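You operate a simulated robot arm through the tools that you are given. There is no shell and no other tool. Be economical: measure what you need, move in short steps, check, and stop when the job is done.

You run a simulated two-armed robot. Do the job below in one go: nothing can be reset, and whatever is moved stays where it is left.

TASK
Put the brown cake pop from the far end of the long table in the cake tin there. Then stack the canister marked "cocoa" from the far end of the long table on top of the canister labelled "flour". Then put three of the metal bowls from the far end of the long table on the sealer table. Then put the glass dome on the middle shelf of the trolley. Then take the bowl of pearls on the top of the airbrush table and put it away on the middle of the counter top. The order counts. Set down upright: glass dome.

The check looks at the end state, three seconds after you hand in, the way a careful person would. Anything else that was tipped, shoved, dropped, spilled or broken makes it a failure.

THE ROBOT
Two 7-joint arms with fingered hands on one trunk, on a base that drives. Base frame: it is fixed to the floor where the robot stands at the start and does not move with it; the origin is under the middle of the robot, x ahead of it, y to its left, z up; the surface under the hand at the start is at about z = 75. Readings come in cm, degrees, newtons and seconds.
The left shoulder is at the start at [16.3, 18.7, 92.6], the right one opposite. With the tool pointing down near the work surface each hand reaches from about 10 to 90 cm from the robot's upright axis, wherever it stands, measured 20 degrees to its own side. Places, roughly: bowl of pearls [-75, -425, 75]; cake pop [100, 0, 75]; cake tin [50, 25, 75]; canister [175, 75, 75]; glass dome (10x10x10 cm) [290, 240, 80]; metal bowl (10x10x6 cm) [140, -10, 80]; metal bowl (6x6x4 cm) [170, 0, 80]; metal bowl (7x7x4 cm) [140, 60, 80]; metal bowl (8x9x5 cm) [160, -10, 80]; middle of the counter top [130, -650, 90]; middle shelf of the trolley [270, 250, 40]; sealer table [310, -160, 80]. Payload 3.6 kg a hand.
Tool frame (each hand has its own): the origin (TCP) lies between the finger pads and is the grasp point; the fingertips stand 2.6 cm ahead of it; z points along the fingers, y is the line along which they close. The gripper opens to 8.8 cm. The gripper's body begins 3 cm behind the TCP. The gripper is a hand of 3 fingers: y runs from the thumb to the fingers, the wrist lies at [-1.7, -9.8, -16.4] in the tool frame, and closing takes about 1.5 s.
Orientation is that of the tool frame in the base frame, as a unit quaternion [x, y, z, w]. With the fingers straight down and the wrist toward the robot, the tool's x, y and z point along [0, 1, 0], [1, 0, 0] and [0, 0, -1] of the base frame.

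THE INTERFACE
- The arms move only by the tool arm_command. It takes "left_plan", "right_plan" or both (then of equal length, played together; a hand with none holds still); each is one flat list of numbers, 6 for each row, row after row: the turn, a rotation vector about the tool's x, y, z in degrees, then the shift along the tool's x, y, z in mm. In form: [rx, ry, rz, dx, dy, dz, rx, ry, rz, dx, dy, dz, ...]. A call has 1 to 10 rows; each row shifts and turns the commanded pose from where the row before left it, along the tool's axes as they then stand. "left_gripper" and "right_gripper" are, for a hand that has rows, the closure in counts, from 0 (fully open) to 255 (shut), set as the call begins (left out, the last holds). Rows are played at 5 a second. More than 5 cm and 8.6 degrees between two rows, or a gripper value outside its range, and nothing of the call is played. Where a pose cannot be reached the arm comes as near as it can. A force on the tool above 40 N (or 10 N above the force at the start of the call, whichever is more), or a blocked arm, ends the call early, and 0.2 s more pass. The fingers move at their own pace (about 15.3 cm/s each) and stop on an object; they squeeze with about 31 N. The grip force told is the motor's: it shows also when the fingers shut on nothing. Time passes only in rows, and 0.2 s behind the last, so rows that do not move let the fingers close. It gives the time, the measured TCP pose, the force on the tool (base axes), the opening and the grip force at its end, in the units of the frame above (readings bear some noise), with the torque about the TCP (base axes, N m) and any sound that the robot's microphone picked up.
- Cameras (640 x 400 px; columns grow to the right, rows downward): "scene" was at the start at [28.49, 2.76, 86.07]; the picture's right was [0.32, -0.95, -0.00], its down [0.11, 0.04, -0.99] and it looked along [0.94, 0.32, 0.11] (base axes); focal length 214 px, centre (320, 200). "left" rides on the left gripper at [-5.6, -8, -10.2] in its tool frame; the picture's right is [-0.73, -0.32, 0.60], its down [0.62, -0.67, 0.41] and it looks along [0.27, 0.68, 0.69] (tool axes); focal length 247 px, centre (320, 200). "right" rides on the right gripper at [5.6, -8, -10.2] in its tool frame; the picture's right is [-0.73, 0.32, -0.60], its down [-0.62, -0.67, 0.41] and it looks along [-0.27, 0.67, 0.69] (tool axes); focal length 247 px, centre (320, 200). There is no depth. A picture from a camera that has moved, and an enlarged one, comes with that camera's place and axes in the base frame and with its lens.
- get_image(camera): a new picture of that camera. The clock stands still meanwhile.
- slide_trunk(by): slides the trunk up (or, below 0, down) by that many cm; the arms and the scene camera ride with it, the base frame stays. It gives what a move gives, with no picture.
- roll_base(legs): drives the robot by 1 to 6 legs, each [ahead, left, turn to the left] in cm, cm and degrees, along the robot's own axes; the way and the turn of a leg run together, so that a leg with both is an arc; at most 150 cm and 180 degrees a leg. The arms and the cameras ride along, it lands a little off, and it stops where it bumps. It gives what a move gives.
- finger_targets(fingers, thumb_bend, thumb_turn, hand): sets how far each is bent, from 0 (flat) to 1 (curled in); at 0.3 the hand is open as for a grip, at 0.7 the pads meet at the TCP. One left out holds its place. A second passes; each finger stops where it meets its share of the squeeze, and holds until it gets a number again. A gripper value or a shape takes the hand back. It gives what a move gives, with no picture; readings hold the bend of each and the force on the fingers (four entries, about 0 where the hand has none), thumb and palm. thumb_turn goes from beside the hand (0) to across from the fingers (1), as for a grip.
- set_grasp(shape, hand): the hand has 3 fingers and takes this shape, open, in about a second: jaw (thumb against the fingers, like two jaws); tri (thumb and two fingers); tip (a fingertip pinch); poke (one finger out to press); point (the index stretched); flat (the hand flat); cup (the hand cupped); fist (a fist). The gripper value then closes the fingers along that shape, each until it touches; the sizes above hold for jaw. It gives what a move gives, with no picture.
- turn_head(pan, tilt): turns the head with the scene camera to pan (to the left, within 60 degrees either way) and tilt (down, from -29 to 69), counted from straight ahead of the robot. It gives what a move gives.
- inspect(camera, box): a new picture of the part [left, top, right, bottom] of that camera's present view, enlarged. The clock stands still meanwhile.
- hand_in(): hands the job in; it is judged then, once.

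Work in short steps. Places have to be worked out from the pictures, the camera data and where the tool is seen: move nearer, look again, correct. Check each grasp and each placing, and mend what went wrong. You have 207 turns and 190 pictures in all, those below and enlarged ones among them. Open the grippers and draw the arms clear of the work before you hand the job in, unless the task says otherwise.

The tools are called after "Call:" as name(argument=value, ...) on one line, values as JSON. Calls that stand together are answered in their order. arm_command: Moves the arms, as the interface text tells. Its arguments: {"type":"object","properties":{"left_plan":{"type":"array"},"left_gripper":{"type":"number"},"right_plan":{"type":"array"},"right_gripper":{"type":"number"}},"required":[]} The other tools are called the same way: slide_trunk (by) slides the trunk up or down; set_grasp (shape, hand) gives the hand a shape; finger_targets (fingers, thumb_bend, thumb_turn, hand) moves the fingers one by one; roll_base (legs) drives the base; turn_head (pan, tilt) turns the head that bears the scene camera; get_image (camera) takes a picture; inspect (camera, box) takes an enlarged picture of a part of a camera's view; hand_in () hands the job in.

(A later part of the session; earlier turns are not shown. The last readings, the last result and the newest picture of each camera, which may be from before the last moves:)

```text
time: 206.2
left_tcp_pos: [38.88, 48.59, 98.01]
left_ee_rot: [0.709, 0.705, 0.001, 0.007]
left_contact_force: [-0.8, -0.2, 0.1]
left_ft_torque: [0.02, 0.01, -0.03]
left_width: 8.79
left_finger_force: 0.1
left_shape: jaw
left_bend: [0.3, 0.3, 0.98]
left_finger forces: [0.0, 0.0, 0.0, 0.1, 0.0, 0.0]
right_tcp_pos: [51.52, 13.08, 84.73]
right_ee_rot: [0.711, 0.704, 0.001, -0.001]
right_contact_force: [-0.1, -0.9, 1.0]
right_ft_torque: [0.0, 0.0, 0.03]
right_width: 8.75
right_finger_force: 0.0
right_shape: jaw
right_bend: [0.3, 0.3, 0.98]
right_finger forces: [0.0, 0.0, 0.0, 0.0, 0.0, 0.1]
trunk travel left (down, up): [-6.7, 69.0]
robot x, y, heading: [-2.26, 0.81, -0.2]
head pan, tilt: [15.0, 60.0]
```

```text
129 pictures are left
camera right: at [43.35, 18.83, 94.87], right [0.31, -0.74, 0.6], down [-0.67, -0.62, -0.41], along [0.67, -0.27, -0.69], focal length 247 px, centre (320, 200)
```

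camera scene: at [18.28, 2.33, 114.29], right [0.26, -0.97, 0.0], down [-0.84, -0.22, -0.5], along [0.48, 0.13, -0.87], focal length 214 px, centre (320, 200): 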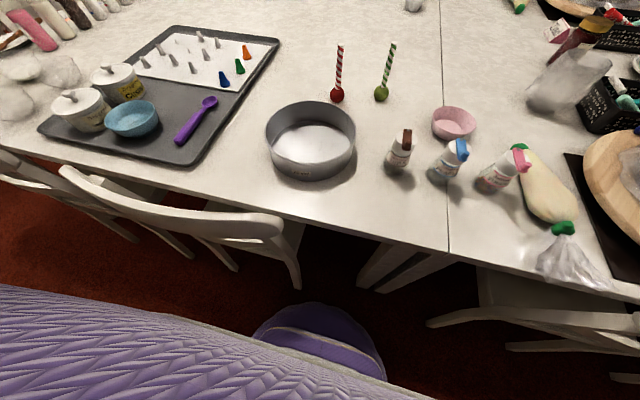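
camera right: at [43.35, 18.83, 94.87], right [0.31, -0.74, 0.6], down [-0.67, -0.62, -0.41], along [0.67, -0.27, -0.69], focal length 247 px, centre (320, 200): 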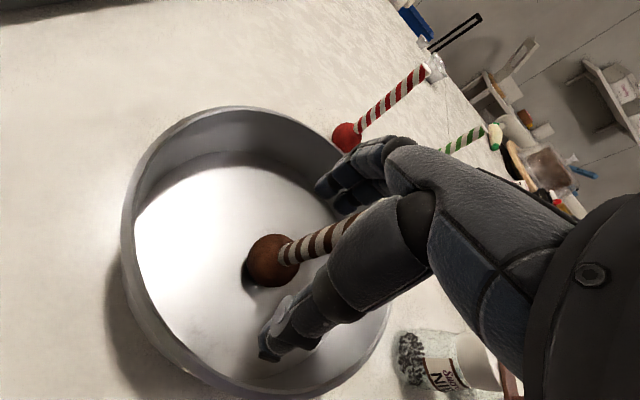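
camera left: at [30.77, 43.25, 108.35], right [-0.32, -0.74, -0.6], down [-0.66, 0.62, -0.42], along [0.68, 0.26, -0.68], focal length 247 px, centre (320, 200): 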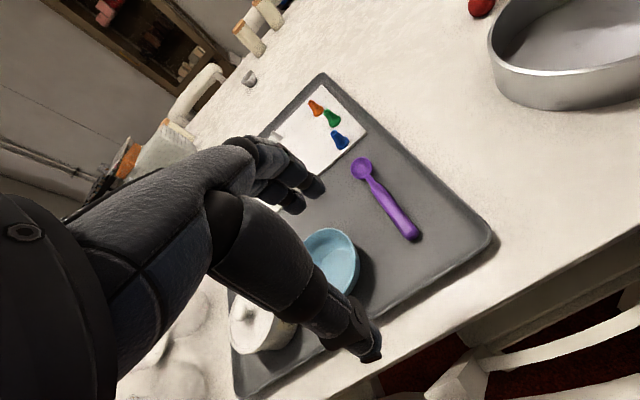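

The pop stands in the tin. Lift the hand straight up with the trunk, then draw the arm back to its side.

Call:
slide_trunk(by=38)

Call:
arm_command(left_plan=[0, 0, 0, -25, 10, -5, 0, 0, 0, -25, 10, -5, 0, 0, 0, -25, 10, -5, 0, 0, 0, -25, 10, -5, 0, 0, 0, -25, 10, -5, 0, 0, 0, -25, 10, -5, 0, 0, 0, -25, 0, -5, 0, 0, 0, -25, 0, -5, 0, 0, 0, -25, 0, -5], right_plan=[0, 0, 0, -34, -5, 0, 0, 0, 0, -34, -5, 0, 0, 0, 0, -34, -5, 0, 0, 0, 0, -34, -5, 0, 0, 0, 0, -34, -5, 0, 0, 0, 0, -34, -5, 0, 0, 0, 0, -34, -5, 0, 0, 0, 0, -34, -5, 0, 0, 0, 0, -34, -5, 0])

Call:
get_image(camera="scene")

```text
time: 209.8
left_tcp_pos: [39.03, 48.57, 136.09]
left_ee_rot: [0.709, 0.705, 0.0, 0.007]
left_contact_force: [0.7, 0.1, -0.5]
left_ft_torque: [-0.03, 0.03, -0.01]
left_width: 8.78
left_finger_force: 0.1
left_shape: jaw
left_bend: [0.3, 0.3, 0.98]
left_finger forces: [0.0, 0.1, 0.0, 0.0, 0.1, 0.0]
right_tcp_pos: [51.32, 13.01, 122.8]
right_ee_rot: [0.711, 0.704, 0.001, -0.001]
right_contact_force: [0.5, -0.2, -0.6]
right_ft_torque: [0.01, 0.03, -0.02]
right_width: 8.8
right_finger_force: 0.1
right_shape: jaw
right_bend: [0.3, 0.3, 0.98]
right_finger forces: [0.1, 0.0, 0.1, 0.0, 0.0, 0.0]
trunk travel left (down, up): [-44.7, 31.0]
robot x, y, heading: [-2.08, 0.76, -0.3]
head pan, tilt: [15.0, 60.0]
```

```text
time: 211.8
left_tcp_pos: [44.65, 26.22, 140.93]
left_ee_rot: [0.709, 0.705, 0.001, 0.008]
left_contact_force: [-1.2, 0.0, -0.3]
left_ft_torque: [0.01, -0.01, 0.01]
left_width: 8.81
left_finger_force: 0.1
left_shape: jaw
left_bend: [0.3, 0.3, 0.98]
left_finger forces: [0.0, 0.1, 0.0, 0.0, 0.1, 0.1]
right_tcp_pos: [46.52, -17.65, 122.55]
right_ee_rot: [0.71, 0.704, 0.001, -0.002]
right_contact_force: [0.8, 0.2, -0.3]
right_ft_torque: [0.05, 0.01, 0.01]
right_width: 8.76
right_finger_force: 0.0
right_shape: jaw
right_bend: [0.3, 0.3, 0.98]
right_finger forces: [0.0, 0.0, 0.0, 0.0, 0.0, 0.0]
trunk travel left (down, up): [-44.7, 31.0]
robot x, y, heading: [-2.23, 0.63, 0.1]
head pan, tilt: [15.0, 60.0]
```

```text
128 pictures are left
camera scene: at [18.11, 2.2, 116.39], right [0.26, -0.97, 0.0], down [-0.84, -0.22, -0.5], along [0.48, 0.13, -0.87], focal length 214 px, centre (320, 200)
```

scene: 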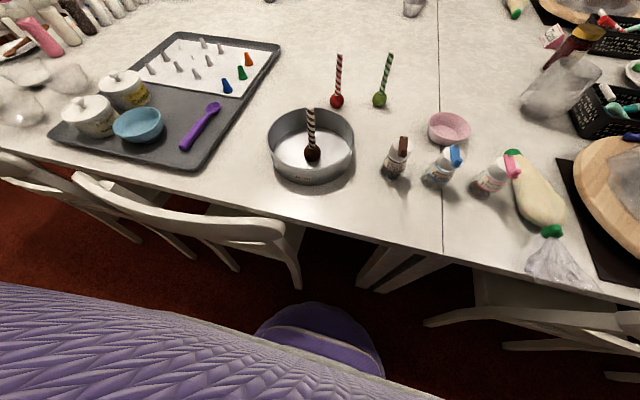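

Step 1 done: pop stands in the tin. Now go back round to the far side: back out, strafe left.

Call:
roll_base(legs=[[-42, 0, 0]])

Call:
roll_base(legs=[[0, 100, 0], [0, 102, 0]])

Call:
roll_base(legs=[[130, 0, 0], [130, 0, 0]])

```text
time: 214.4
left_tcp_pos: [2.49, 26.56, 140.9]
left_ee_rot: [0.709, 0.706, 0.001, 0.006]
left_contact_force: [-0.6, -0.2, 0.0]
left_ft_torque: [-0.02, 0.0, 0.05]
left_width: 8.82
left_finger_force: 0.0
left_shape: jaw
left_bend: [0.3, 0.3, 0.98]
left_finger forces: [0.0, 0.0, 0.0, 0.0, 0.1, 0.0]
right_tcp_pos: [4.27, -17.21, 122.64]
right_ee_rot: [0.71, 0.704, 0.002, 0.0]
right_contact_force: [0.4, 0.0, -0.4]
right_ft_torque: [-0.03, -0.01, 0.0]
right_width: 8.76
right_finger_force: 0.1
right_shape: jaw
right_bend: [0.3, 0.3, 0.98]
right_finger forces: [0.0, 0.0, 0.0, 0.1, 0.0, 0.0]
trunk travel left (down, up): [-44.7, 31.0]
robot x, y, heading: [-44.27, 1.04, 0.0]
head pan, tilt: [15.0, 60.0]
```

```text
time: 224.4
left_tcp_pos: [1.34, 226.76, 140.78]
left_ee_rot: [0.707, 0.707, -0.001, 0.008]
left_contact_force: [0.2, 0.1, 1.0]
left_ft_torque: [-0.01, -0.02, 0.01]
left_width: 8.8
left_finger_force: 0.0
left_shape: jaw
left_bend: [0.3, 0.3, 0.98]
left_finger forces: [0.0, 0.1, 0.0, 0.0, 0.1, 0.1]
right_tcp_pos: [3.31, 182.89, 122.54]
right_ee_rot: [0.708, 0.706, 0.002, -0.001]
right_contact_force: [1.0, 0.0, -0.3]
right_ft_torque: [0.0, 0.02, 0.0]
right_width: 8.74
right_finger_force: 0.0
right_shape: jaw
right_bend: [0.3, 0.3, 0.98]
right_finger forces: [0.1, 0.0, 0.0, 0.1, 0.1, 0.0]
trunk travel left (down, up): [-44.7, 31.0]
robot x, y, heading: [-45.23, 200.62, 0.1]
head pan, tilt: [15.0, 60.0]
```

```text
time: 237.3
left_tcp_pos: [266.38, 228.53, 140.73]
left_ee_rot: [0.697, 0.717, 0.001, 0.006]
left_contact_force: [0.0, -0.1, -0.6]
left_ft_torque: [0.0, -0.02, 0.01]
left_width: 8.79
left_finger_force: 0.1
left_shape: jaw
left_bend: [0.3, 0.3, 0.98]
left_finger forces: [0.1, 0.0, 0.0, 0.0, 0.0, 0.1]
right_tcp_pos: [269.61, 184.72, 122.61]
right_ee_rot: [0.699, 0.716, 0.001, -0.001]
right_contact_force: [0.8, -0.2, 1.2]
right_ft_torque: [0.0, 0.01, 0.01]
right_width: 8.79
right_finger_force: 0.1
right_shape: jaw
right_bend: [0.3, 0.3, 0.98]
right_finger forces: [0.1, 0.0, 0.1, 0.0, 0.0, 0.0]
trunk travel left (down, up): [-44.7, 31.0]
robot x, y, heading: [220.33, 201.82, 1.7]
head pan, tilt: [15.0, 60.0]
```

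Clean drive. While here facing the trolley, take a look at it (for the dome later).

Call:
turn_head(pan=20, tilt=40)

Call:
get_image(camera="scene")

```text
time: 238.2
left_tcp_pos: [266.54, 228.5, 140.75]
left_ee_rot: [0.697, 0.717, 0.001, 0.007]
left_contact_force: [-0.3, 0.3, -0.6]
left_ft_torque: [0.01, 0.03, 0.0]
left_width: 8.8
left_finger_force: 0.1
left_shape: jaw
left_bend: [0.3, 0.3, 0.98]
left_finger forces: [0.1, 0.0, 0.0, 0.0, 0.0, 0.0]
right_tcp_pos: [269.63, 184.75, 122.61]
right_ee_rot: [0.699, 0.715, 0.001, -0.001]
right_contact_force: [0.0, 0.6, -0.2]
right_ft_torque: [-0.02, 0.02, -0.01]
right_width: 8.76
right_finger_force: 0.1
right_shape: jaw
right_bend: [0.3, 0.3, 0.98]
right_finger forces: [0.0, 0.0, 0.0, 0.1, 0.0, 0.0]
trunk travel left (down, up): [-44.7, 31.0]
robot x, y, heading: [220.41, 201.11, 1.8]
head pan, tilt: [20.0, 40.0]
```

```text
127 pictures are left
camera scene: at [242.13, 204.8, 119.05], right [0.37, -0.93, 0.0], down [-0.6, -0.24, -0.77], along [0.71, 0.28, -0.64], focal length 214 px, centre (320, 200)
```

scene: 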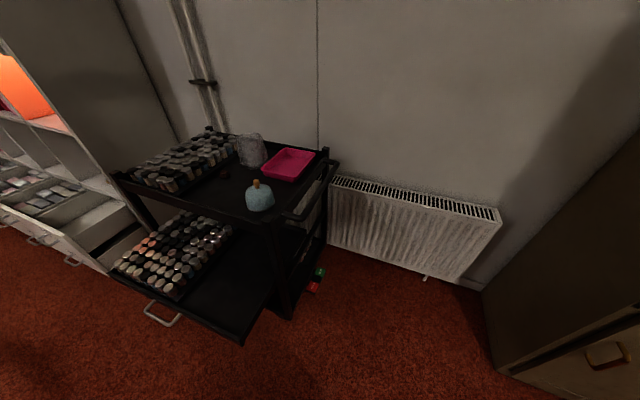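

Dome seen on trolley top, and the pulled-out middle shelf has free space on its right. Now turn to face the table and strafe to the cocoa.

Call:
roll_base(legs=[[0, 0, 89], [0, 0, 89]])

Call:
roll_base(legs=[[0, 90, 0], [0, 84, 0]])

Call:
turn_head(pan=-15, tilt=50)

Call:
get_image(camera="scene")

```text
time: 246.1
left_tcp_pos: [173.04, 175.86, 140.87]
left_ee_rot: [-0.703, 0.711, 0.007, -0.001]
left_contact_force: [0.3, 1.0, -0.3]
left_ft_torque: [-0.03, -0.01, -0.02]
left_width: 8.79
left_finger_force: 0.0
left_shape: jaw
left_bend: [0.3, 0.3, 0.98]
left_finger forces: [0.0, 0.1, 0.0, 0.0, 0.1, 0.1]
right_tcp_pos: [171.61, 219.71, 122.66]
right_ee_rot: [-0.701, 0.713, -0.001, -0.001]
right_contact_force: [0.0, 0.1, 0.0]
right_ft_torque: [-0.01, -0.02, 0.02]
right_width: 8.76
right_finger_force: 0.0
right_shape: jaw
right_bend: [0.3, 0.3, 0.98]
right_finger forces: [0.0, 0.0, 0.0, 0.0, 0.1, 0.1]
trunk travel left (down, up): [-44.7, 31.0]
robot x, y, heading: [220.34, 201.35, 179.6]
head pan, tilt: [20.0, 40.0]
```

```text
time: 255.0
left_tcp_pos: [170.38, 0.34, 140.87]
left_ee_rot: [0.707, -0.707, -0.007, 0.0]
left_contact_force: [0.0, -0.6, 0.2]
left_ft_torque: [0.02, -0.01, -0.01]
left_width: 8.79
left_finger_force: 0.0
left_shape: jaw
left_bend: [0.3, 0.3, 0.98]
left_finger forces: [0.1, 0.0, 0.0, 0.0, 0.0, 0.0]
right_tcp_pos: [168.3, 44.06, 122.57]
right_ee_rot: [-0.706, 0.708, -0.002, -0.001]
right_contact_force: [0.7, -0.3, 0.2]
right_ft_torque: [-0.01, 0.01, -0.01]
right_width: 8.78
right_finger_force: 0.1
right_shape: jaw
right_bend: [0.3, 0.3, 0.98]
right_finger forces: [0.0, 0.0, 0.0, 0.1, 0.0, 0.0]
trunk travel left (down, up): [-44.7, 31.0]
robot x, y, heading: [217.39, 26.26, -179.7]
head pan, tilt: [20.0, 40.0]
```

```text
time: 256.0
left_tcp_pos: [170.35, 0.32, 140.94]
left_ee_rot: [0.707, -0.707, -0.006, 0.0]
left_contact_force: [0.5, -0.1, -0.9]
left_ft_torque: [0.01, -0.02, 0.0]
left_width: 8.79
left_finger_force: 0.1
left_shape: jaw
left_bend: [0.3, 0.3, 0.98]
left_finger forces: [0.1, 0.0, 0.0, 0.1, 0.0, 0.0]
right_tcp_pos: [168.35, 44.14, 122.72]
right_ee_rot: [-0.706, 0.708, -0.001, -0.001]
right_contact_force: [0.8, -0.6, 0.5]
right_ft_torque: [0.0, 0.02, -0.02]
right_width: 8.79
right_finger_force: 0.0
right_shape: jaw
right_bend: [0.3, 0.3, 0.98]
right_finger forces: [0.1, 0.0, 0.0, 0.0, 0.0, 0.0]
trunk travel left (down, up): [-44.7, 31.0]
robot x, y, heading: [217.31, 26.37, -179.8]
head pan, tilt: [-15.0, 50.0]
```

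```text
126 pictures are left
camera scene: at [195.79, 28.27, 117.64], right [0.26, 0.97, 0.0], down [0.74, -0.2, -0.64], along [-0.62, 0.16, -0.77], focal length 214 px, centre (320, 200)
```

scene: 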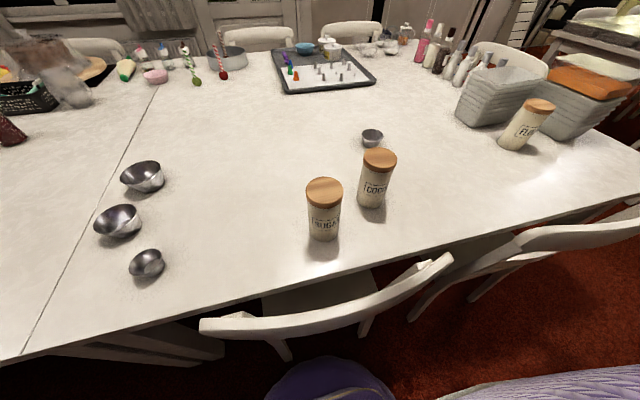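

Cocoa ≈[165.7,49.4], top ≈89.5; flour ≈[155.6,105]. Lower trunk 12 cm and view from the right hand.

Call:
slide_trunk(by=-12)

Call:
get_image(camera="right")

```text
time: 257.5
left_tcp_pos: [170.36, 0.35, 128.99]
left_ee_rot: [0.707, -0.707, -0.007, 0.0]
left_contact_force: [0.7, -0.4, 0.4]
left_ft_torque: [0.0, 0.02, -0.01]
left_width: 8.78
left_finger_force: 0.1
left_shape: jaw
left_bend: [0.3, 0.3, 0.98]
left_finger forces: [0.0, 0.1, 0.0, 0.0, 0.0, 0.1]
right_tcp_pos: [168.39, 44.12, 110.65]
right_ee_rot: [-0.706, 0.708, 0.0, -0.003]
right_contact_force: [0.0, 0.0, 0.4]
right_ft_torque: [0.01, 0.01, 0.03]
right_width: 8.77
right_finger_force: 0.2
right_shape: jaw
right_bend: [0.3, 0.3, 0.98]
right_finger forces: [0.0, 0.0, 0.1, 0.0, 0.1, 0.0]
trunk travel left (down, up): [-32.7, 43.0]
robot x, y, heading: [217.22, 26.45, -180.0]
head pan, tilt: [-15.0, 50.0]
```

```text
125 pictures are left
camera right: at [176.32, 38.59, 120.92], right [-0.32, 0.74, 0.6], down [0.67, 0.62, -0.41], along [-0.68, 0.27, -0.69], focal length 247 px, centre (320, 200)
```

right: 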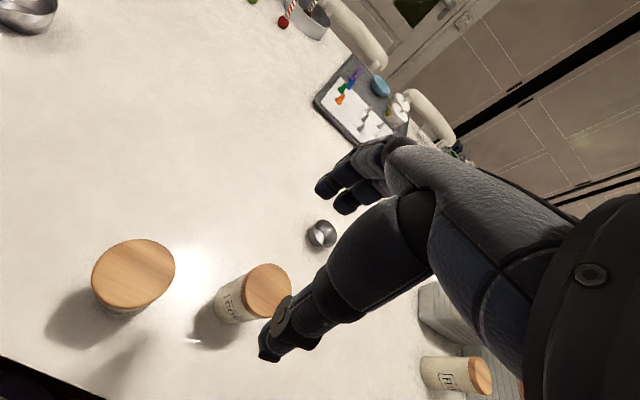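

Lid centre ≈[164.7,49.6]. Align above it and descend to z≈95.

Call:
arm_command(right_plan=[0, 0, 0, -28, 18, 10, 0, 0, 0, -27, 18, 10, 0, 0, 0, 0, 0, 40, 0, 0, 0, 0, 0, 35])

Call:
get_image(camera="right")

```text
time: 258.5
left_tcp_pos: [170.42, 0.44, 128.84]
left_ee_rot: [-0.707, 0.707, 0.007, -0.001]
left_contact_force: [-1.0, -0.5, -0.5]
left_ft_torque: [0.02, 0.0, -0.05]
left_width: 8.77
left_finger_force: 0.0
left_shape: jaw
left_bend: [0.3, 0.3, 0.98]
left_finger forces: [0.1, 0.0, 0.0, 0.0, 0.0, 0.0]
right_tcp_pos: [164.52, 49.96, 101.16]
right_ee_rot: [-0.706, 0.708, -0.001, -0.003]
right_contact_force: [0.4, 0.0, 0.3]
right_ft_torque: [0.0, -0.04, 0.06]
right_width: 8.77
right_finger_force: 0.1
right_shape: jaw
right_bend: [0.3, 0.3, 0.98]
right_finger forces: [0.0, 0.0, 0.0, 0.0, 0.0, 0.1]
trunk travel left (down, up): [-32.7, 43.0]
robot x, y, heading: [217.02, 26.29, -180.2]
head pan, tilt: [-15.0, 50.0]
```

```text
124 pictures are left
camera right: at [172.49, 44.45, 111.28], right [-0.32, 0.74, 0.6], down [0.67, 0.62, -0.41], along [-0.68, 0.27, -0.69], focal length 247 px, centre (320, 200)
```

right: 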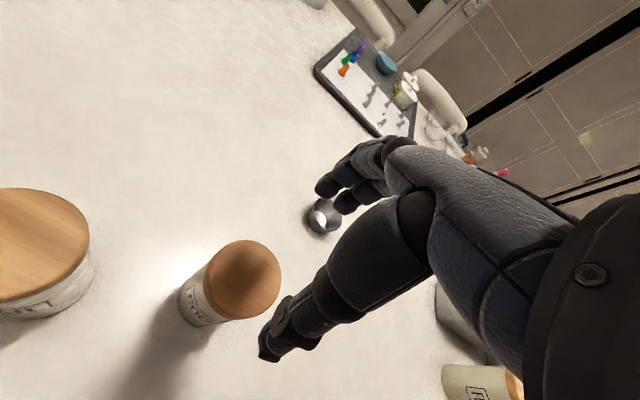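

Lid is on the tool axis (projected axis point matches the lid centre). Descend to z≈87.

Call:
arm_command(right_plan=[0, 0, 0, 0, 0, 40, 0, 0, 0, 0, 0, 40, 0, 0, 0, 0, 0, 30, 0, 0, 0, 0, 0, 25])

Call:
get_image(camera="right")

```text
time: 259.5
left_tcp_pos: [170.36, 0.34, 128.8]
left_ee_rot: [-0.707, 0.708, 0.007, 0.0]
left_contact_force: [-0.1, -0.1, 0.3]
left_ft_torque: [-0.01, 0.0, 0.0]
left_width: 8.8
left_finger_force: 0.0
left_shape: jaw
left_bend: [0.3, 0.3, 0.98]
left_finger forces: [0.0, 0.0, 0.0, 0.1, 0.1, 0.0]
right_tcp_pos: [164.85, 49.78, 87.76]
right_ee_rot: [-0.706, 0.708, 0.0, -0.002]
right_contact_force: [-0.5, 0.2, -0.6]
right_ft_torque: [-0.02, -0.04, -0.03]
right_width: 8.78
right_finger_force: 0.1
right_shape: jaw
right_bend: [0.3, 0.3, 0.98]
right_finger forces: [0.0, 0.2, 0.1, 0.0, 0.0, 0.0]
trunk travel left (down, up): [-32.7, 43.0]
robot x, y, heading: [217.0, 26.74, -179.9]
head pan, tilt: [-15.0, 50.0]
```

```text
123 pictures are left
camera right: at [172.77, 44.21, 97.99], right [-0.32, 0.74, 0.6], down [0.67, 0.62, -0.41], along [-0.68, 0.27, -0.69], focal length 247 px, centre (320, 200)
```

right: 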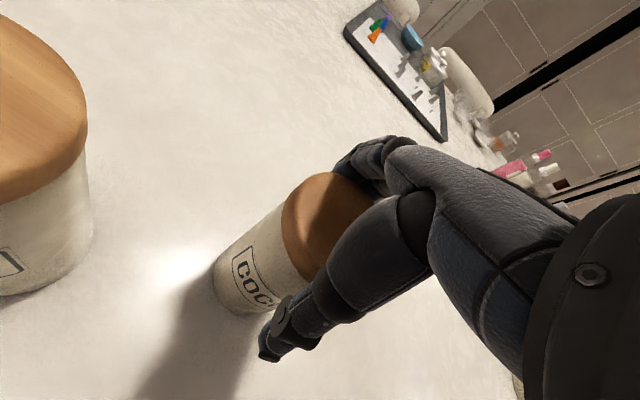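

Lower another 8 mm and close.

Call:
arm_command(right_plan=[0, 0, 0, 0, 0, 5, 0, 0, 0, 0, 0, 5])

Call:
arm_command(right_plan=[0, 0, 0, 0, 0, 0, 0, 0, 0, 0, 0, 0, 0, 0, 0, 0, 0, 0, 0, 0, 0, 0, 0, 0, 0, 0, 0, 0, 0, 0, 0, 0, 0, 0, 0, 0, 0, 0, 0, 0, 0, 0, 0, 0, 0, 0, 0, 0], right_gripper=255)

Call:
get_image(camera="right")

```text
time: 260.1
left_tcp_pos: [170.41, 0.35, 128.9]
left_ee_rot: [-0.707, 0.707, 0.006, -0.001]
left_contact_force: [-0.1, -0.1, 0.2]
left_ft_torque: [-0.03, 0.01, 0.0]
left_width: 8.79
left_finger_force: 0.0
left_shape: jaw
left_bend: [0.3, 0.3, 0.98]
left_finger forces: [0.0, 0.0, 0.0, 0.1, 0.0, 0.0]
right_tcp_pos: [164.78, 49.8, 86.8]
right_ee_rot: [-0.706, 0.708, -0.001, -0.003]
right_contact_force: [-0.6, 0.6, 0.8]
right_ft_torque: [0.02, 0.08, -0.01]
right_width: 8.81
right_finger_force: 0.0
right_shape: jaw
right_bend: [0.3, 0.3, 0.98]
right_finger forces: [0.1, 0.8, 0.0, 0.1, 0.0, 0.1]
trunk travel left (down, up): [-32.7, 43.0]
robot x, y, heading: [217.09, 26.31, -180.0]
head pan, tilt: [-15.0, 50.0]
```

```text
time: 261.9
left_tcp_pos: [170.39, 0.38, 128.97]
left_ee_rot: [0.707, -0.707, -0.007, 0.0]
left_contact_force: [0.9, -0.7, -0.1]
left_ft_torque: [0.02, 0.04, 0.0]
left_width: 8.79
left_finger_force: 0.0
left_shape: jaw
left_bend: [0.3, 0.3, 0.98]
left_finger forces: [0.0, 0.1, 0.1, 0.1, 0.1, 0.0]
right_tcp_pos: [164.76, 49.76, 86.69]
right_ee_rot: [-0.706, 0.708, -0.001, -0.002]
right_contact_force: [0.1, -0.1, -0.9]
right_ft_torque: [0.04, -0.06, 0.0]
right_width: 5.98
right_finger_force: 31.1
right_shape: jaw
right_bend: [0.34, 0.64, 0.99]
right_finger forces: [7.2, 22.2, 0.1, 0.0, 29.7, 0.0]
trunk travel left (down, up): [-32.7, 43.0]
robot x, y, heading: [217.32, 26.32, -180.2]
head pan, tilt: [-15.0, 50.0]
```

```text
122 pictures are left
camera right: at [172.64, 44.14, 96.93], right [-0.32, 0.74, 0.6], down [0.67, 0.62, -0.41], along [-0.67, 0.27, -0.69], focal length 247 px, centre (320, 200)
```

right: 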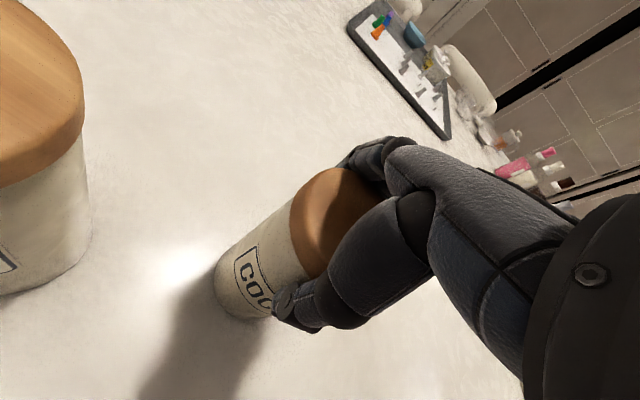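

Gripped, though unevenly (one finger curls further). Test lift 3 cm.

Call:
arm_command(right_plan=[0, 0, 0, 0, 0, -10, 0, 0, 0, 0, 0, -10, 0, 0, 0, 0, 0, -10])

Call:
get_image(camera="right")

Call:
get_image(camera="scene")

```text
time: 262.7
left_tcp_pos: [170.26, 0.42, 128.88]
left_ee_rot: [0.707, -0.707, -0.007, 0.001]
left_contact_force: [-0.7, 0.2, 0.2]
left_ft_torque: [0.03, -0.01, 0.01]
left_width: 8.83
left_finger_force: 0.0
left_shape: jaw
left_bend: [0.3, 0.3, 0.98]
left_finger forces: [0.0, 0.0, 0.1, 0.1, 0.1, 0.1]
right_tcp_pos: [164.9, 49.62, 89.56]
right_ee_rot: [-0.706, 0.708, -0.001, -0.001]
right_contact_force: [-1.0, 0.4, -3.5]
right_ft_torque: [0.03, -0.02, 0.01]
right_width: 5.99
right_finger_force: 31.2
right_shape: jaw
right_bend: [0.34, 0.64, 0.99]
right_finger forces: [7.6, 22.5, 0.0, 0.0, 29.6, 0.0]
trunk travel left (down, up): [-32.7, 43.0]
robot x, y, heading: [217.46, 26.38, -179.9]
head pan, tilt: [-15.0, 50.0]
```

```text
121 pictures are left
camera right: at [172.72, 44.09, 99.83], right [-0.32, 0.74, 0.6], down [0.67, 0.62, -0.41], along [-0.67, 0.27, -0.69], focal length 247 px, centre (320, 200)
```

right: 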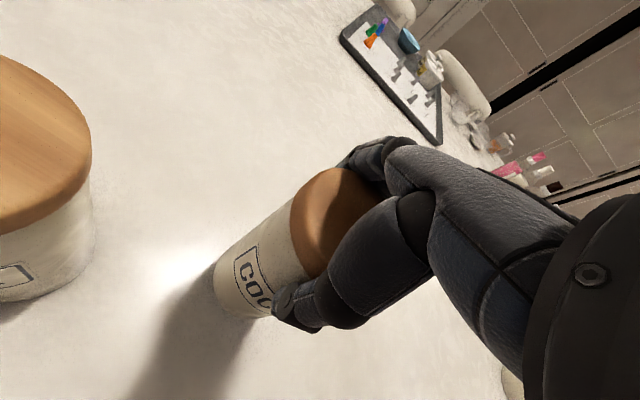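

```text
120 pictures are left
camera scene: at [194.38, 28.29, 104.85], right [0.26, 0.97, 0.0], down [0.74, -0.2, -0.64], along [-0.62, 0.16, -0.77], focal length 214 px, centre (320, 200)
```

scene: 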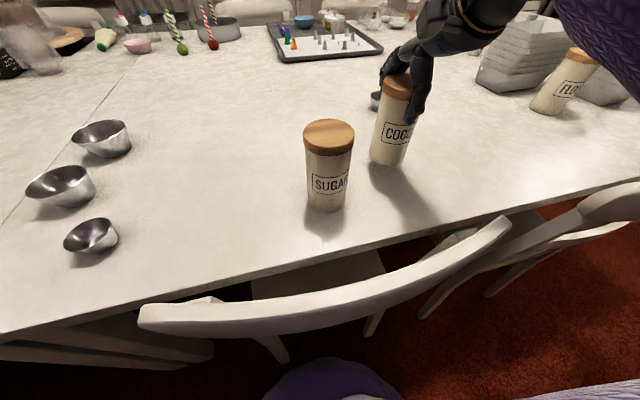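

Lifted upright. Raise it well above, then strafe right toward the flour in short legs.

Call:
slide_trunk(by=12)

Call:
arm_command(right_plan=[0, 0, 0, 0, 0, -40, 0, 0, 0, 0, 0, -40])

Call:
roll_base(legs=[[0, -28, 0]])

Call:
roll_base(legs=[[0, -27, 0]])

Call:
get_image(camera="right")

Call:
get_image(camera="scene")

```text
time: 264.2
left_tcp_pos: [170.17, 0.3, 140.73]
left_ee_rot: [0.708, -0.707, -0.007, 0.001]
left_contact_force: [-0.5, -0.6, 0.0]
left_ft_torque: [0.01, -0.03, 0.0]
left_width: 8.82
left_finger_force: 0.1
left_shape: jaw
left_bend: [0.3, 0.3, 0.98]
left_finger forces: [0.1, 0.1, 0.0, 0.1, 0.1, 0.1]
right_tcp_pos: [164.63, 49.71, 101.46]
right_ee_rot: [-0.706, 0.708, -0.002, -0.001]
right_contact_force: [0.0, -0.2, -3.9]
right_ft_torque: [0.0, -0.03, 0.02]
right_width: 5.98
right_finger_force: 31.0
right_shape: jaw
right_bend: [0.34, 0.64, 0.99]
right_finger forces: [7.6, 22.6, 0.0, 0.1, 29.6, 0.1]
trunk travel left (down, up): [-44.7, 31.0]
robot x, y, heading: [217.01, 26.43, -179.8]
head pan, tilt: [-15.0, 50.0]
```

```text
time: 264.8
left_tcp_pos: [170.26, 0.36, 140.89]
left_ee_rot: [0.707, -0.707, -0.007, 0.001]
left_contact_force: [-0.3, -0.2, 0.2]
left_ft_torque: [0.0, -0.01, 0.0]
left_width: 8.81
left_finger_force: 0.0
left_shape: jaw
left_bend: [0.3, 0.3, 0.98]
left_finger forces: [0.1, 0.1, 0.0, 0.0, 0.0, 0.1]
right_tcp_pos: [164.92, 49.59, 109.65]
right_ee_rot: [-0.705, 0.709, -0.002, -0.001]
right_contact_force: [-0.8, 0.3, -3.3]
right_ft_torque: [-0.03, -0.02, 0.0]
right_width: 5.98
right_finger_force: 30.3
right_shape: jaw
right_bend: [0.34, 0.64, 0.99]
right_finger forces: [7.7, 22.6, 0.0, 0.0, 29.6, 0.0]
trunk travel left (down, up): [-44.7, 31.0]
robot x, y, heading: [217.47, 26.48, -179.8]
head pan, tilt: [-15.0, 50.0]
```

```text
time: 266.8
left_tcp_pos: [170.21, 29.48, 140.83]
left_ee_rot: [0.708, -0.706, -0.007, 0.001]
left_contact_force: [0.2, 0.6, -0.6]
left_ft_torque: [0.01, 0.0, 0.0]
left_width: 8.8
left_finger_force: 0.2
left_shape: jaw
left_bend: [0.3, 0.3, 0.98]
left_finger forces: [0.0, 0.0, 0.0, 0.0, 0.0, 0.1]
right_tcp_pos: [164.66, 78.7, 109.57]
right_ee_rot: [-0.707, 0.707, -0.002, -0.001]
right_contact_force: [-0.4, -0.9, -3.1]
right_ft_torque: [0.01, -0.01, 0.0]
right_width: 6.0
right_finger_force: 30.9
right_shape: jaw
right_bend: [0.34, 0.64, 0.99]
right_finger forces: [7.7, 22.5, 0.1, 0.1, 29.4, 0.0]
trunk travel left (down, up): [-44.7, 31.0]
robot x, y, heading: [217.29, 55.26, -179.7]
head pan, tilt: [-15.0, 50.0]
```

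```text
time: 268.7
left_tcp_pos: [170.04, 56.02, 140.9]
left_ee_rot: [0.709, -0.705, -0.007, 0.0]
left_contact_force: [0.6, 0.3, 0.2]
left_ft_torque: [-0.01, -0.01, 0.01]
left_width: 8.8
left_finger_force: 0.0
left_shape: jaw
left_bend: [0.3, 0.3, 0.98]
left_finger forces: [0.0, 0.1, 0.1, 0.0, 0.0, 0.1]
right_tcp_pos: [164.48, 105.14, 109.59]
right_ee_rot: [0.708, -0.706, 0.001, 0.002]
right_contact_force: [0.3, 0.3, -2.4]
right_ft_torque: [-0.02, -0.04, 0.04]
right_width: 5.99
right_finger_force: 31.2
right_shape: jaw
right_bend: [0.34, 0.64, 0.99]
right_finger forces: [7.6, 22.5, 0.0, 0.1, 29.4, 0.1]
trunk travel left (down, up): [-44.7, 31.0]
robot x, y, heading: [216.63, 82.1, -179.5]
head pan, tilt: [-15.0, 50.0]
```

```text
119 pictures are left
camera right: at [172.35, 99.63, 119.79], right [-0.32, 0.74, 0.6], down [0.66, 0.62, -0.41], along [-0.68, 0.26, -0.69], focal length 247 px, centre (320, 200)
```

right: 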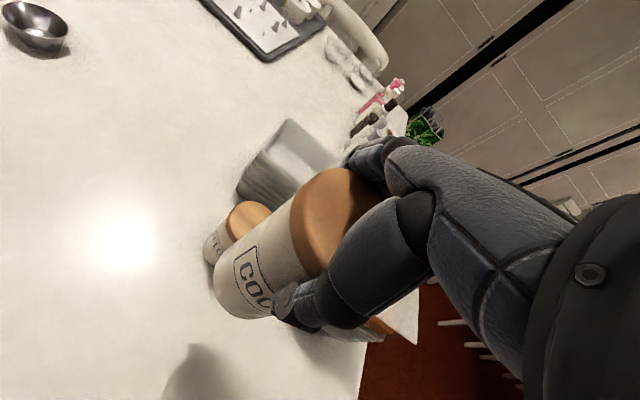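

```text
118 pictures are left
camera scene: at [195.48, 83.94, 117.63], right [0.25, 0.97, 0.0], down [0.74, -0.19, -0.64], along [-0.62, 0.16, -0.77], focal length 214 px, centre (320, 200)
```

scene: 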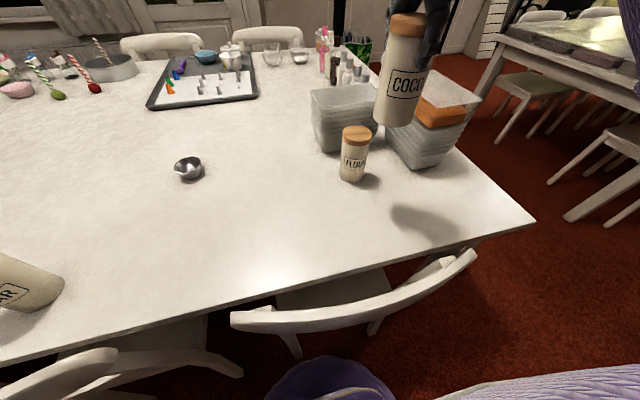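

Flour at ≈[155.5,103.2], top 89.5; carried cocoa at ≈[164.2,105.3] with bottom at z≈98. Shift over the flour.

Call:
arm_command(right_plan=[0, 0, 0, 7, 29, 0, 0, 0, 0, 7, 29, 0, 0, 0, 0, 7, 29, 0, 0, 0, 0, 0, 0, 20])

Call:
get_image(camera="right")

Call:
inspect(camera="scene", box=[260, 0, 480, 200])

```text
time: 269.7
left_tcp_pos: [170.09, 55.98, 140.87]
left_ee_rot: [0.708, -0.706, -0.007, 0.0]
left_contact_force: [-0.2, -0.4, 0.4]
left_ft_torque: [-0.02, -0.01, 0.0]
left_width: 8.81
left_finger_force: 0.0
left_shape: jaw
left_bend: [0.3, 0.3, 0.98]
left_finger forces: [0.0, 0.0, 0.2, 0.0, 0.0, 0.0]
right_tcp_pos: [155.79, 102.84, 107.46]
right_ee_rot: [0.708, -0.706, 0.001, 0.001]
right_contact_force: [-0.2, 0.2, -3.2]
right_ft_torque: [0.02, 0.0, 0.01]
right_width: 5.96
right_finger_force: 31.0
right_shape: jaw
right_bend: [0.34, 0.64, 0.99]
right_finger forces: [7.8, 22.7, 0.1, 0.1, 29.6, 0.0]
trunk travel left (down, up): [-44.7, 31.0]
robot x, y, heading: [217.37, 82.09, -179.5]
head pan, tilt: [-15.0, 50.0]
```

```text
117 pictures are left
camera right: at [163.72, 97.37, 117.73], right [-0.32, 0.74, 0.6], down [0.66, 0.62, -0.41], along [-0.68, 0.26, -0.69], focal length 247 px, centre (320, 200)
```

right: 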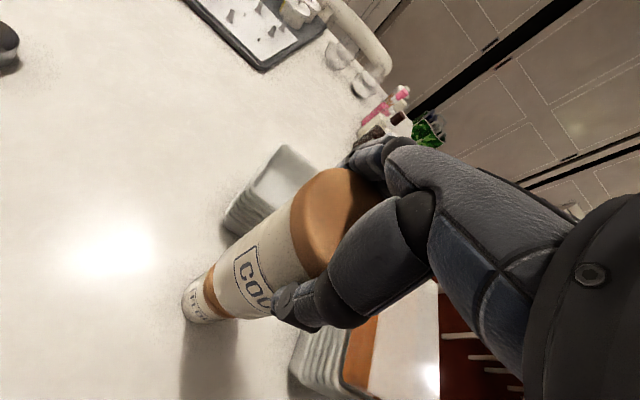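

```text
2.00 times, centred on (370, 100) of scene
camera zoom: at [195.51, 83.9, 117.64], right [0.25, 0.97, 0.0], down [0.74, -0.19, -0.64], along [-0.62, 0.16, -0.77], focal length 429 px, centre (220, 400)
```

zoom: 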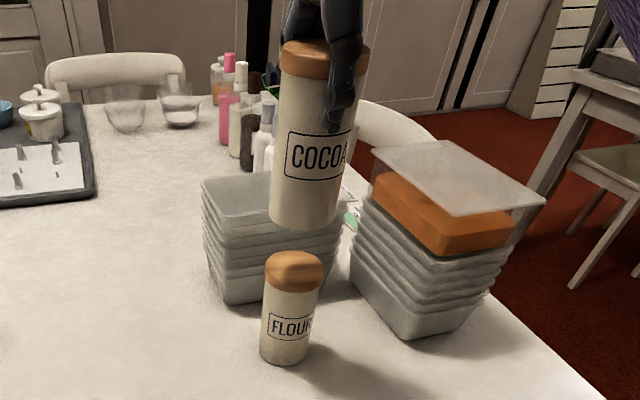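

Nearly aligned; correct by (−0.8,+0.5) cm and lower to just above contact.

Call:
arm_command(right_plan=[0, 0, 0, -5, 7, 0, 0, 0, 0, 0, 0, 20, 0, 0, 0, 0, 0, 20, 0, 0, 0, 0, 0, 12])

Call:
inspect(camera="scene", box=[260, 0, 480, 200])

Call:
get_image(camera="right")

```text
time: 270.7
left_tcp_pos: [170.13, 55.73, 140.84]
left_ee_rot: [0.708, -0.706, -0.007, 0.001]
left_contact_force: [-0.3, -0.4, 0.0]
left_ft_torque: [-0.01, 0.01, 0.01]
left_width: 8.79
left_finger_force: 0.1
left_shape: jaw
left_bend: [0.3, 0.3, 0.98]
left_finger forces: [0.0, 0.0, 0.0, 0.1, 0.0, 0.0]
right_tcp_pos: [155.19, 103.34, 102.33]
right_ee_rot: [0.708, -0.706, 0.001, 0.001]
right_contact_force: [-1.3, -0.8, -3.9]
right_ft_torque: [-0.01, -0.03, 0.0]
right_width: 5.98
right_finger_force: 31.8
right_shape: jaw
right_bend: [0.34, 0.64, 0.99]
right_finger forces: [7.7, 22.7, 0.1, 0.0, 29.7, 0.0]
trunk travel left (down, up): [-44.7, 31.0]
robot x, y, heading: [216.75, 81.87, -179.6]
head pan, tilt: [-15.0, 50.0]
```

```text
2.00 times, centred on (370, 100) of scene
camera zoom: at [195.48, 83.84, 117.63], right [0.25, 0.97, 0.0], down [0.74, -0.19, -0.64], along [-0.62, 0.16, -0.77], focal length 429 px, centre (220, 400)
```

zoom: 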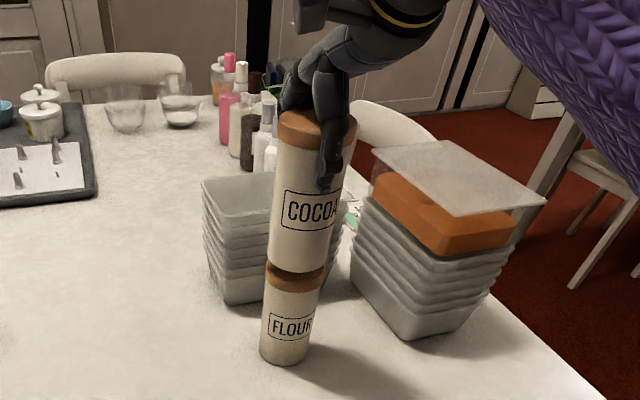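

```text
114 pictures are left
camera right: at [163.08, 97.86, 112.5], right [-0.32, 0.74, 0.6], down [0.66, 0.62, -0.41], along [-0.68, 0.26, -0.69], focal length 247 px, centre (320, 200)
```

right: 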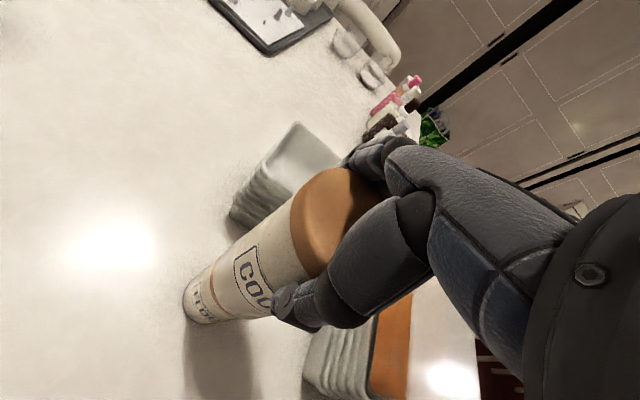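

Well aligned (≤0.4 cm). Lower gently until the weight transfers.

Call:
arm_command(right_plan=[0, 0, 0, 4, 0, 3, 0, 0, 0, 0, 0, 4, 0, 0, 0, 0, 0, 3])

Call:
inspect(camera="scene", box=[300, 50, 420, 200])

```text
time: 271.5
left_tcp_pos: [170.13, 55.79, 140.81]
left_ee_rot: [0.709, -0.705, -0.007, 0.0]
left_contact_force: [0.5, 0.7, -0.1]
left_ft_torque: [-0.02, -0.01, -0.01]
left_width: 8.81
left_finger_force: 0.1
left_shape: jaw
left_bend: [0.3, 0.3, 0.98]
left_finger forces: [0.0, 0.0, 0.1, 0.1, 0.0, 0.0]
right_tcp_pos: [155.13, 103.07, 101.37]
right_ee_rot: [0.707, -0.707, 0.002, 0.001]
right_contact_force: [-0.8, -1.0, -3.7]
right_ft_torque: [0.0, -0.06, 0.04]
right_width: 5.97
right_finger_force: 30.7
right_shape: jaw
right_bend: [0.34, 0.64, 0.99]
right_finger forces: [7.6, 22.7, 0.0, 0.1, 29.6, 0.0]
trunk travel left (down, up): [-44.7, 31.0]
robot x, y, heading: [216.97, 82.07, -179.7]
head pan, tilt: [-15.0, 50.0]
```

```text
2.67 times, centred on (360, 125) of scene
camera zoom: at [195.47, 83.83, 117.63], right [0.25, 0.97, 0.0], down [0.74, -0.19, -0.64], along [-0.62, 0.16, -0.77], focal length 572 px, centre (213, 400)
```

zoom: 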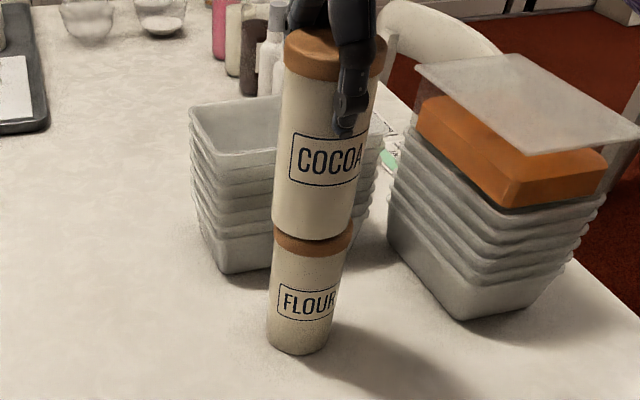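

Call:
arm_command(right_plan=[0, 0, 0, 0, 0, 2, 0, 0, 0, 0, 0, 2])

Call:
arm_command(right_plan=[0, 0, 0, 0, 0, 2, 0, 0, 0, 0, 0, 0])

Call:
inspect(camera="scene", box=[300, 50, 420, 200])

```text
time: 272.1
left_tcp_pos: [170.13, 55.91, 140.87]
left_ee_rot: [0.709, -0.705, -0.006, 0.001]
left_contact_force: [-0.4, 0.4, -0.5]
left_ft_torque: [0.0, -0.01, 0.0]
left_width: 8.78
left_finger_force: 0.0
left_shape: jaw
left_bend: [0.3, 0.3, 0.98]
left_finger forces: [0.0, 0.0, 0.0, 0.0, 0.0, 0.1]
right_tcp_pos: [155.18, 103.08, 100.97]
right_ee_rot: [0.708, -0.706, 0.002, 0.002]
right_contact_force: [0.6, 0.0, -2.7]
right_ft_torque: [-0.01, -0.03, 0.03]
right_width: 5.97
right_finger_force: 30.6
right_shape: jaw
right_bend: [0.34, 0.64, 0.99]
right_finger forces: [7.7, 22.7, 0.0, 0.0, 29.5, 0.0]
trunk travel left (down, up): [-44.7, 31.0]
robot x, y, heading: [217.03, 81.73, -179.7]
head pan, tilt: [-15.0, 50.0]
```

```text
time: 272.7
left_tcp_pos: [170.15, 55.92, 140.9]
left_ee_rot: [0.709, -0.705, -0.006, 0.0]
left_contact_force: [-0.1, -0.6, -0.6]
left_ft_torque: [0.0, 0.0, -0.01]
left_width: 8.77
left_finger_force: 0.0
left_shape: jaw
left_bend: [0.3, 0.3, 0.98]
left_finger forces: [0.0, 0.0, 0.0, 0.0, 0.0, 0.0]
right_tcp_pos: [155.07, 103.06, 100.65]
right_ee_rot: [0.708, -0.706, 0.001, 0.001]
right_contact_force: [0.5, -0.3, -3.4]
right_ft_torque: [0.0, -0.02, -0.01]
right_width: 5.99
right_finger_force: 30.8
right_shape: jaw
right_bend: [0.34, 0.64, 0.99]
right_finger forces: [7.6, 22.7, 0.0, 0.0, 29.7, 0.0]
trunk travel left (down, up): [-44.7, 31.0]
robot x, y, heading: [216.59, 81.9, -179.8]
head pan, tilt: [-15.0, 50.0]
```

```text
2.67 times, centred on (360, 125) of scene
camera zoom: at [195.48, 83.84, 117.63], right [0.25, 0.97, 0.0], down [0.74, -0.19, -0.64], along [-0.62, 0.16, -0.77], focal length 572 px, centre (213, 400)
```

zoom: 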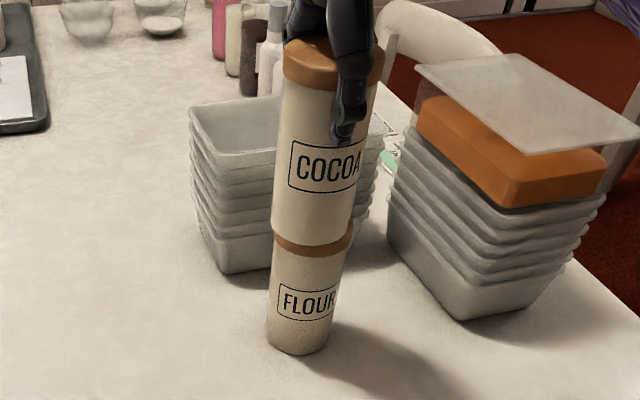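

Call:
arm_command(right_plan=[0, 0, 0, 0, 0, 3, 0, 0, 0, 0, 0, 0])

Call:
arm_command(right_plan=[0, 0, 0, 0, 0, 3, 0, 0, 0, 0, 0, 0])

```text
time: 273.3
left_tcp_pos: [170.09, 55.83, 140.96]
left_ee_rot: [0.709, -0.705, -0.007, 0.0]
left_contact_force: [0.3, 0.4, 0.6]
left_ft_torque: [0.0, 0.0, -0.01]
left_width: 8.8
left_finger_force: 0.0
left_shape: jaw
left_bend: [0.3, 0.3, 0.98]
left_finger forces: [0.1, 0.0, 0.0, 0.0, 0.1, 0.1]
right_tcp_pos: [154.95, 103.05, 100.64]
right_ee_rot: [0.707, -0.707, 0.0, 0.002]
right_contact_force: [0.5, 0.2, 0.0]
right_ft_torque: [-0.01, 0.05, 0.03]
right_width: 5.97
right_finger_force: 31.3
right_shape: jaw
right_bend: [0.34, 0.64, 0.99]
right_finger forces: [7.7, 22.6, 0.0, 0.1, 30.0, 0.0]
trunk travel left (down, up): [-44.7, 31.0]
robot x, y, heading: [216.8, 81.64, -179.5]
head pan, tilt: [-15.0, 50.0]
```

```text
time: 273.9
left_tcp_pos: [170.23, 55.75, 140.94]
left_ee_rot: [0.708, -0.706, -0.008, 0.001]
left_contact_force: [-1.0, 0.7, 0.0]
left_ft_torque: [0.0, -0.03, 0.03]
left_width: 8.79
left_finger_force: 0.2
left_shape: jaw
left_bend: [0.3, 0.3, 0.98]
left_finger forces: [0.0, 0.0, 0.0, 0.0, 0.0, 0.0]
right_tcp_pos: [155.1, 102.94, 100.4]
right_ee_rot: [0.707, -0.707, -0.001, 0.005]
right_contact_force: [-0.7, -0.9, 13.7]
right_ft_torque: [0.06, 0.11, 0.0]
right_width: 6.0
right_finger_force: 31.0
right_shape: jaw
right_bend: [0.34, 0.64, 0.99]
right_finger forces: [8.1, 24.2, 0.0, 0.0, 30.9, 0.0]
trunk travel left (down, up): [-44.7, 31.0]
robot x, y, heading: [217.03, 82.11, -179.6]
head pan, tilt: [-15.0, 50.0]
```

Contact made (13.7 N). Ease 2.5 mm up and open.

Call:
arm_command(right_plan=[0, 0, 0, 0, 0, -2.5, 0, 0, 0, 0, 0, 0])

Call:
arm_command(right_plan=[0, 0, 0, 0, 0, 0, 0, 0, 0, 0, 0, 0, 0, 0, 0, 0, 0, 0, 0, 0, 0, 0, 0, 0, 0, 0, 0, 0, 0, 0, 0, 0, 0, 0, 0, 0, 0, 0, 0, 0, 0, 0], right_gripper=0)

Call:
get_image(camera="right")

Call:
inspect(camera="scene", box=[300, 0, 460, 200])

```text
time: 274.5
left_tcp_pos: [170.19, 55.71, 140.94]
left_ee_rot: [0.709, -0.705, -0.008, 0.0]
left_contact_force: [-0.5, 0.3, 0.1]
left_ft_torque: [-0.04, 0.0, 0.0]
left_width: 8.8
left_finger_force: 0.0
left_shape: jaw
left_bend: [0.3, 0.3, 0.98]
left_finger forces: [0.0, 0.0, 0.0, 0.0, 0.0, 0.0]
right_tcp_pos: [155.15, 102.99, 100.52]
right_ee_rot: [0.707, -0.707, 0.001, 0.002]
right_contact_force: [-3.6, -1.2, 10.8]
right_ft_torque: [0.02, 0.31, 0.04]
right_width: 5.95
right_finger_force: 31.4
right_shape: jaw
right_bend: [0.34, 0.64, 0.99]
right_finger forces: [8.6, 25.0, 0.0, 0.0, 29.9, 0.0]
trunk travel left (down, up): [-44.7, 31.0]
robot x, y, heading: [216.8, 81.83, -179.5]
head pan, tilt: [-15.0, 50.0]
```

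```text
time: 276.1
left_tcp_pos: [170.15, 55.8, 140.94]
left_ee_rot: [0.709, -0.705, -0.007, 0.0]
left_contact_force: [-0.5, 0.0, -0.1]
left_ft_torque: [0.0, 0.01, 0.01]
left_width: 8.82
left_finger_force: 0.1
left_shape: jaw
left_bend: [0.3, 0.3, 0.98]
left_finger forces: [0.0, 0.0, 0.1, 0.1, 0.0, 0.0]
right_tcp_pos: [155.07, 103.08, 100.47]
right_ee_rot: [0.708, -0.706, 0.001, 0.001]
right_contact_force: [0.1, -1.3, -0.6]
right_ft_torque: [0.01, 0.02, -0.02]
right_width: 8.76
right_finger_force: 0.0
right_shape: jaw
right_bend: [0.3, 0.3, 0.97]
right_finger forces: [0.1, 0.6, 0.0, 0.1, 1.4, 0.1]
trunk travel left (down, up): [-44.7, 31.0]
robot x, y, heading: [216.79, 81.84, -179.8]
head pan, tilt: [-15.0, 50.0]
```

```text
111 pictures are left
camera right: at [163.07, 97.54, 110.63], right [-0.32, 0.74, 0.6], down [0.66, 0.62, -0.41], along [-0.68, 0.26, -0.69], focal length 247 px, centre (320, 200)
```

right: 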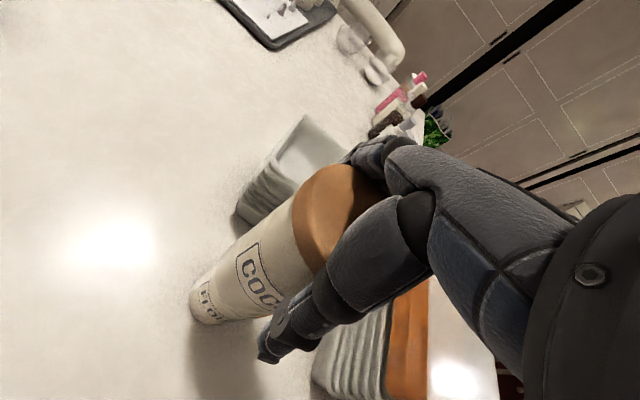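

```text
2.00 times, centred on (380, 100) of scene
camera zoom: at [195.52, 83.82, 117.64], right [0.25, 0.97, 0.0], down [0.74, -0.19, -0.64], along [-0.62, 0.16, -0.77], focal length 429 px, centre (200, 400)
```

zoom: 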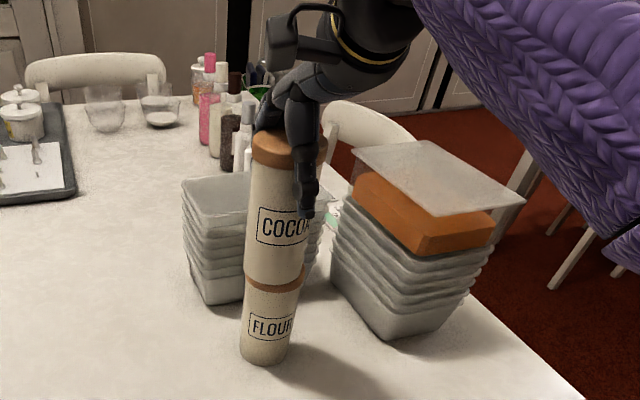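

Thumb/finger still brush it lightly. Open the fingers a bit wider before lifting.

Call:
finger_targets(hand="right", fingers=0.12, thumb_bend=0.12)

Call:
arm_command(right_plan=[0, 0, 0, 0, 0, -8, 0, 0, 0, 0, 0, -15, 0, 0, 0, 0, 0, -30, 0, 0, 0, 0, 0, -40, 0, 0, 0, 0, 0, -40, 0, 0, 0, 0, -40, -10, 0, 0, 0, 0, -40, 0])

Call:
inspect(camera="scene", box=[260, 0, 500, 200])

```text
time: 277.1
left_tcp_pos: [170.13, 55.73, 140.88]
left_ee_rot: [0.709, -0.705, -0.008, -0.001]
left_contact_force: [0.1, 0.0, -0.4]
left_ft_torque: [0.01, -0.02, -0.01]
left_width: 8.8
left_finger_force: 0.0
left_shape: jaw
left_bend: [0.3, 0.3, 0.98]
left_finger forces: [0.0, 0.0, 0.0, 0.0, 0.0, 0.0]
right_tcp_pos: [155.07, 103.08, 100.42]
right_ee_rot: [0.708, -0.706, 0.001, 0.001]
right_contact_force: [0.5, -1.3, -0.2]
right_ft_torque: [0.01, 0.01, 0.0]
right_width: 12.42
right_finger_force: 0.1
right_shape: fingers
right_bend: [0.12, 0.13, 0.97]
right_finger forces: [0.1, 0.0, 0.0, 0.1, 0.1, 0.0]
trunk travel left (down, up): [-44.7, 31.0]
robot x, y, heading: [216.58, 81.96, -179.7]
head pan, tilt: [-15.0, 50.0]
```

```text
time: 278.7
left_tcp_pos: [170.27, 55.77, 140.99]
left_ee_rot: [0.708, -0.706, -0.008, 0.0]
left_contact_force: [-0.1, -0.4, 0.8]
left_ft_torque: [-0.01, -0.03, 0.02]
left_width: 8.81
left_finger_force: 0.0
left_shape: jaw
left_bend: [0.3, 0.3, 0.98]
left_finger forces: [0.0, 0.0, 0.0, 0.0, 0.1, 0.1]
right_tcp_pos: [162.77, 103.04, 114.93]
right_ee_rot: [0.708, -0.706, 0.002, 0.001]
right_contact_force: [0.7, 0.7, 0.5]
right_ft_torque: [-0.01, -0.01, 0.0]
right_width: 12.43
right_finger_force: 0.1
right_shape: fingers
right_bend: [0.12, 0.12, 0.97]
right_finger forces: [0.1, 0.0, 0.0, 0.1, 0.0, 0.1]
trunk travel left (down, up): [-44.7, 31.0]
robot x, y, heading: [216.45, 81.97, -179.7]
head pan, tilt: [-15.0, 50.0]
```

```text
2.00 times, centred on (380, 100) of scene
camera zoom: at [195.54, 83.82, 117.65], right [0.25, 0.97, 0.0], down [0.74, -0.19, -0.64], along [-0.62, 0.16, -0.77], focal length 429 px, centre (200, 400)
```

zoom: 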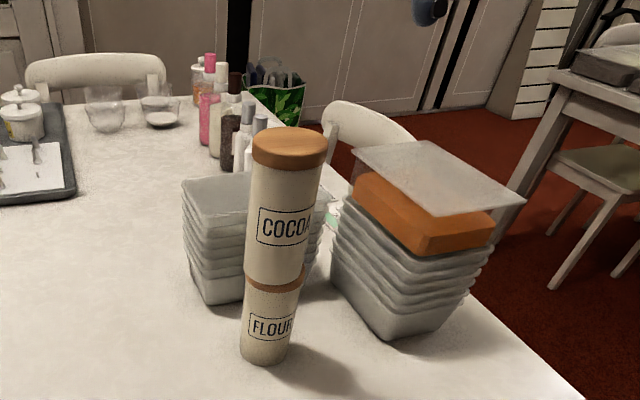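

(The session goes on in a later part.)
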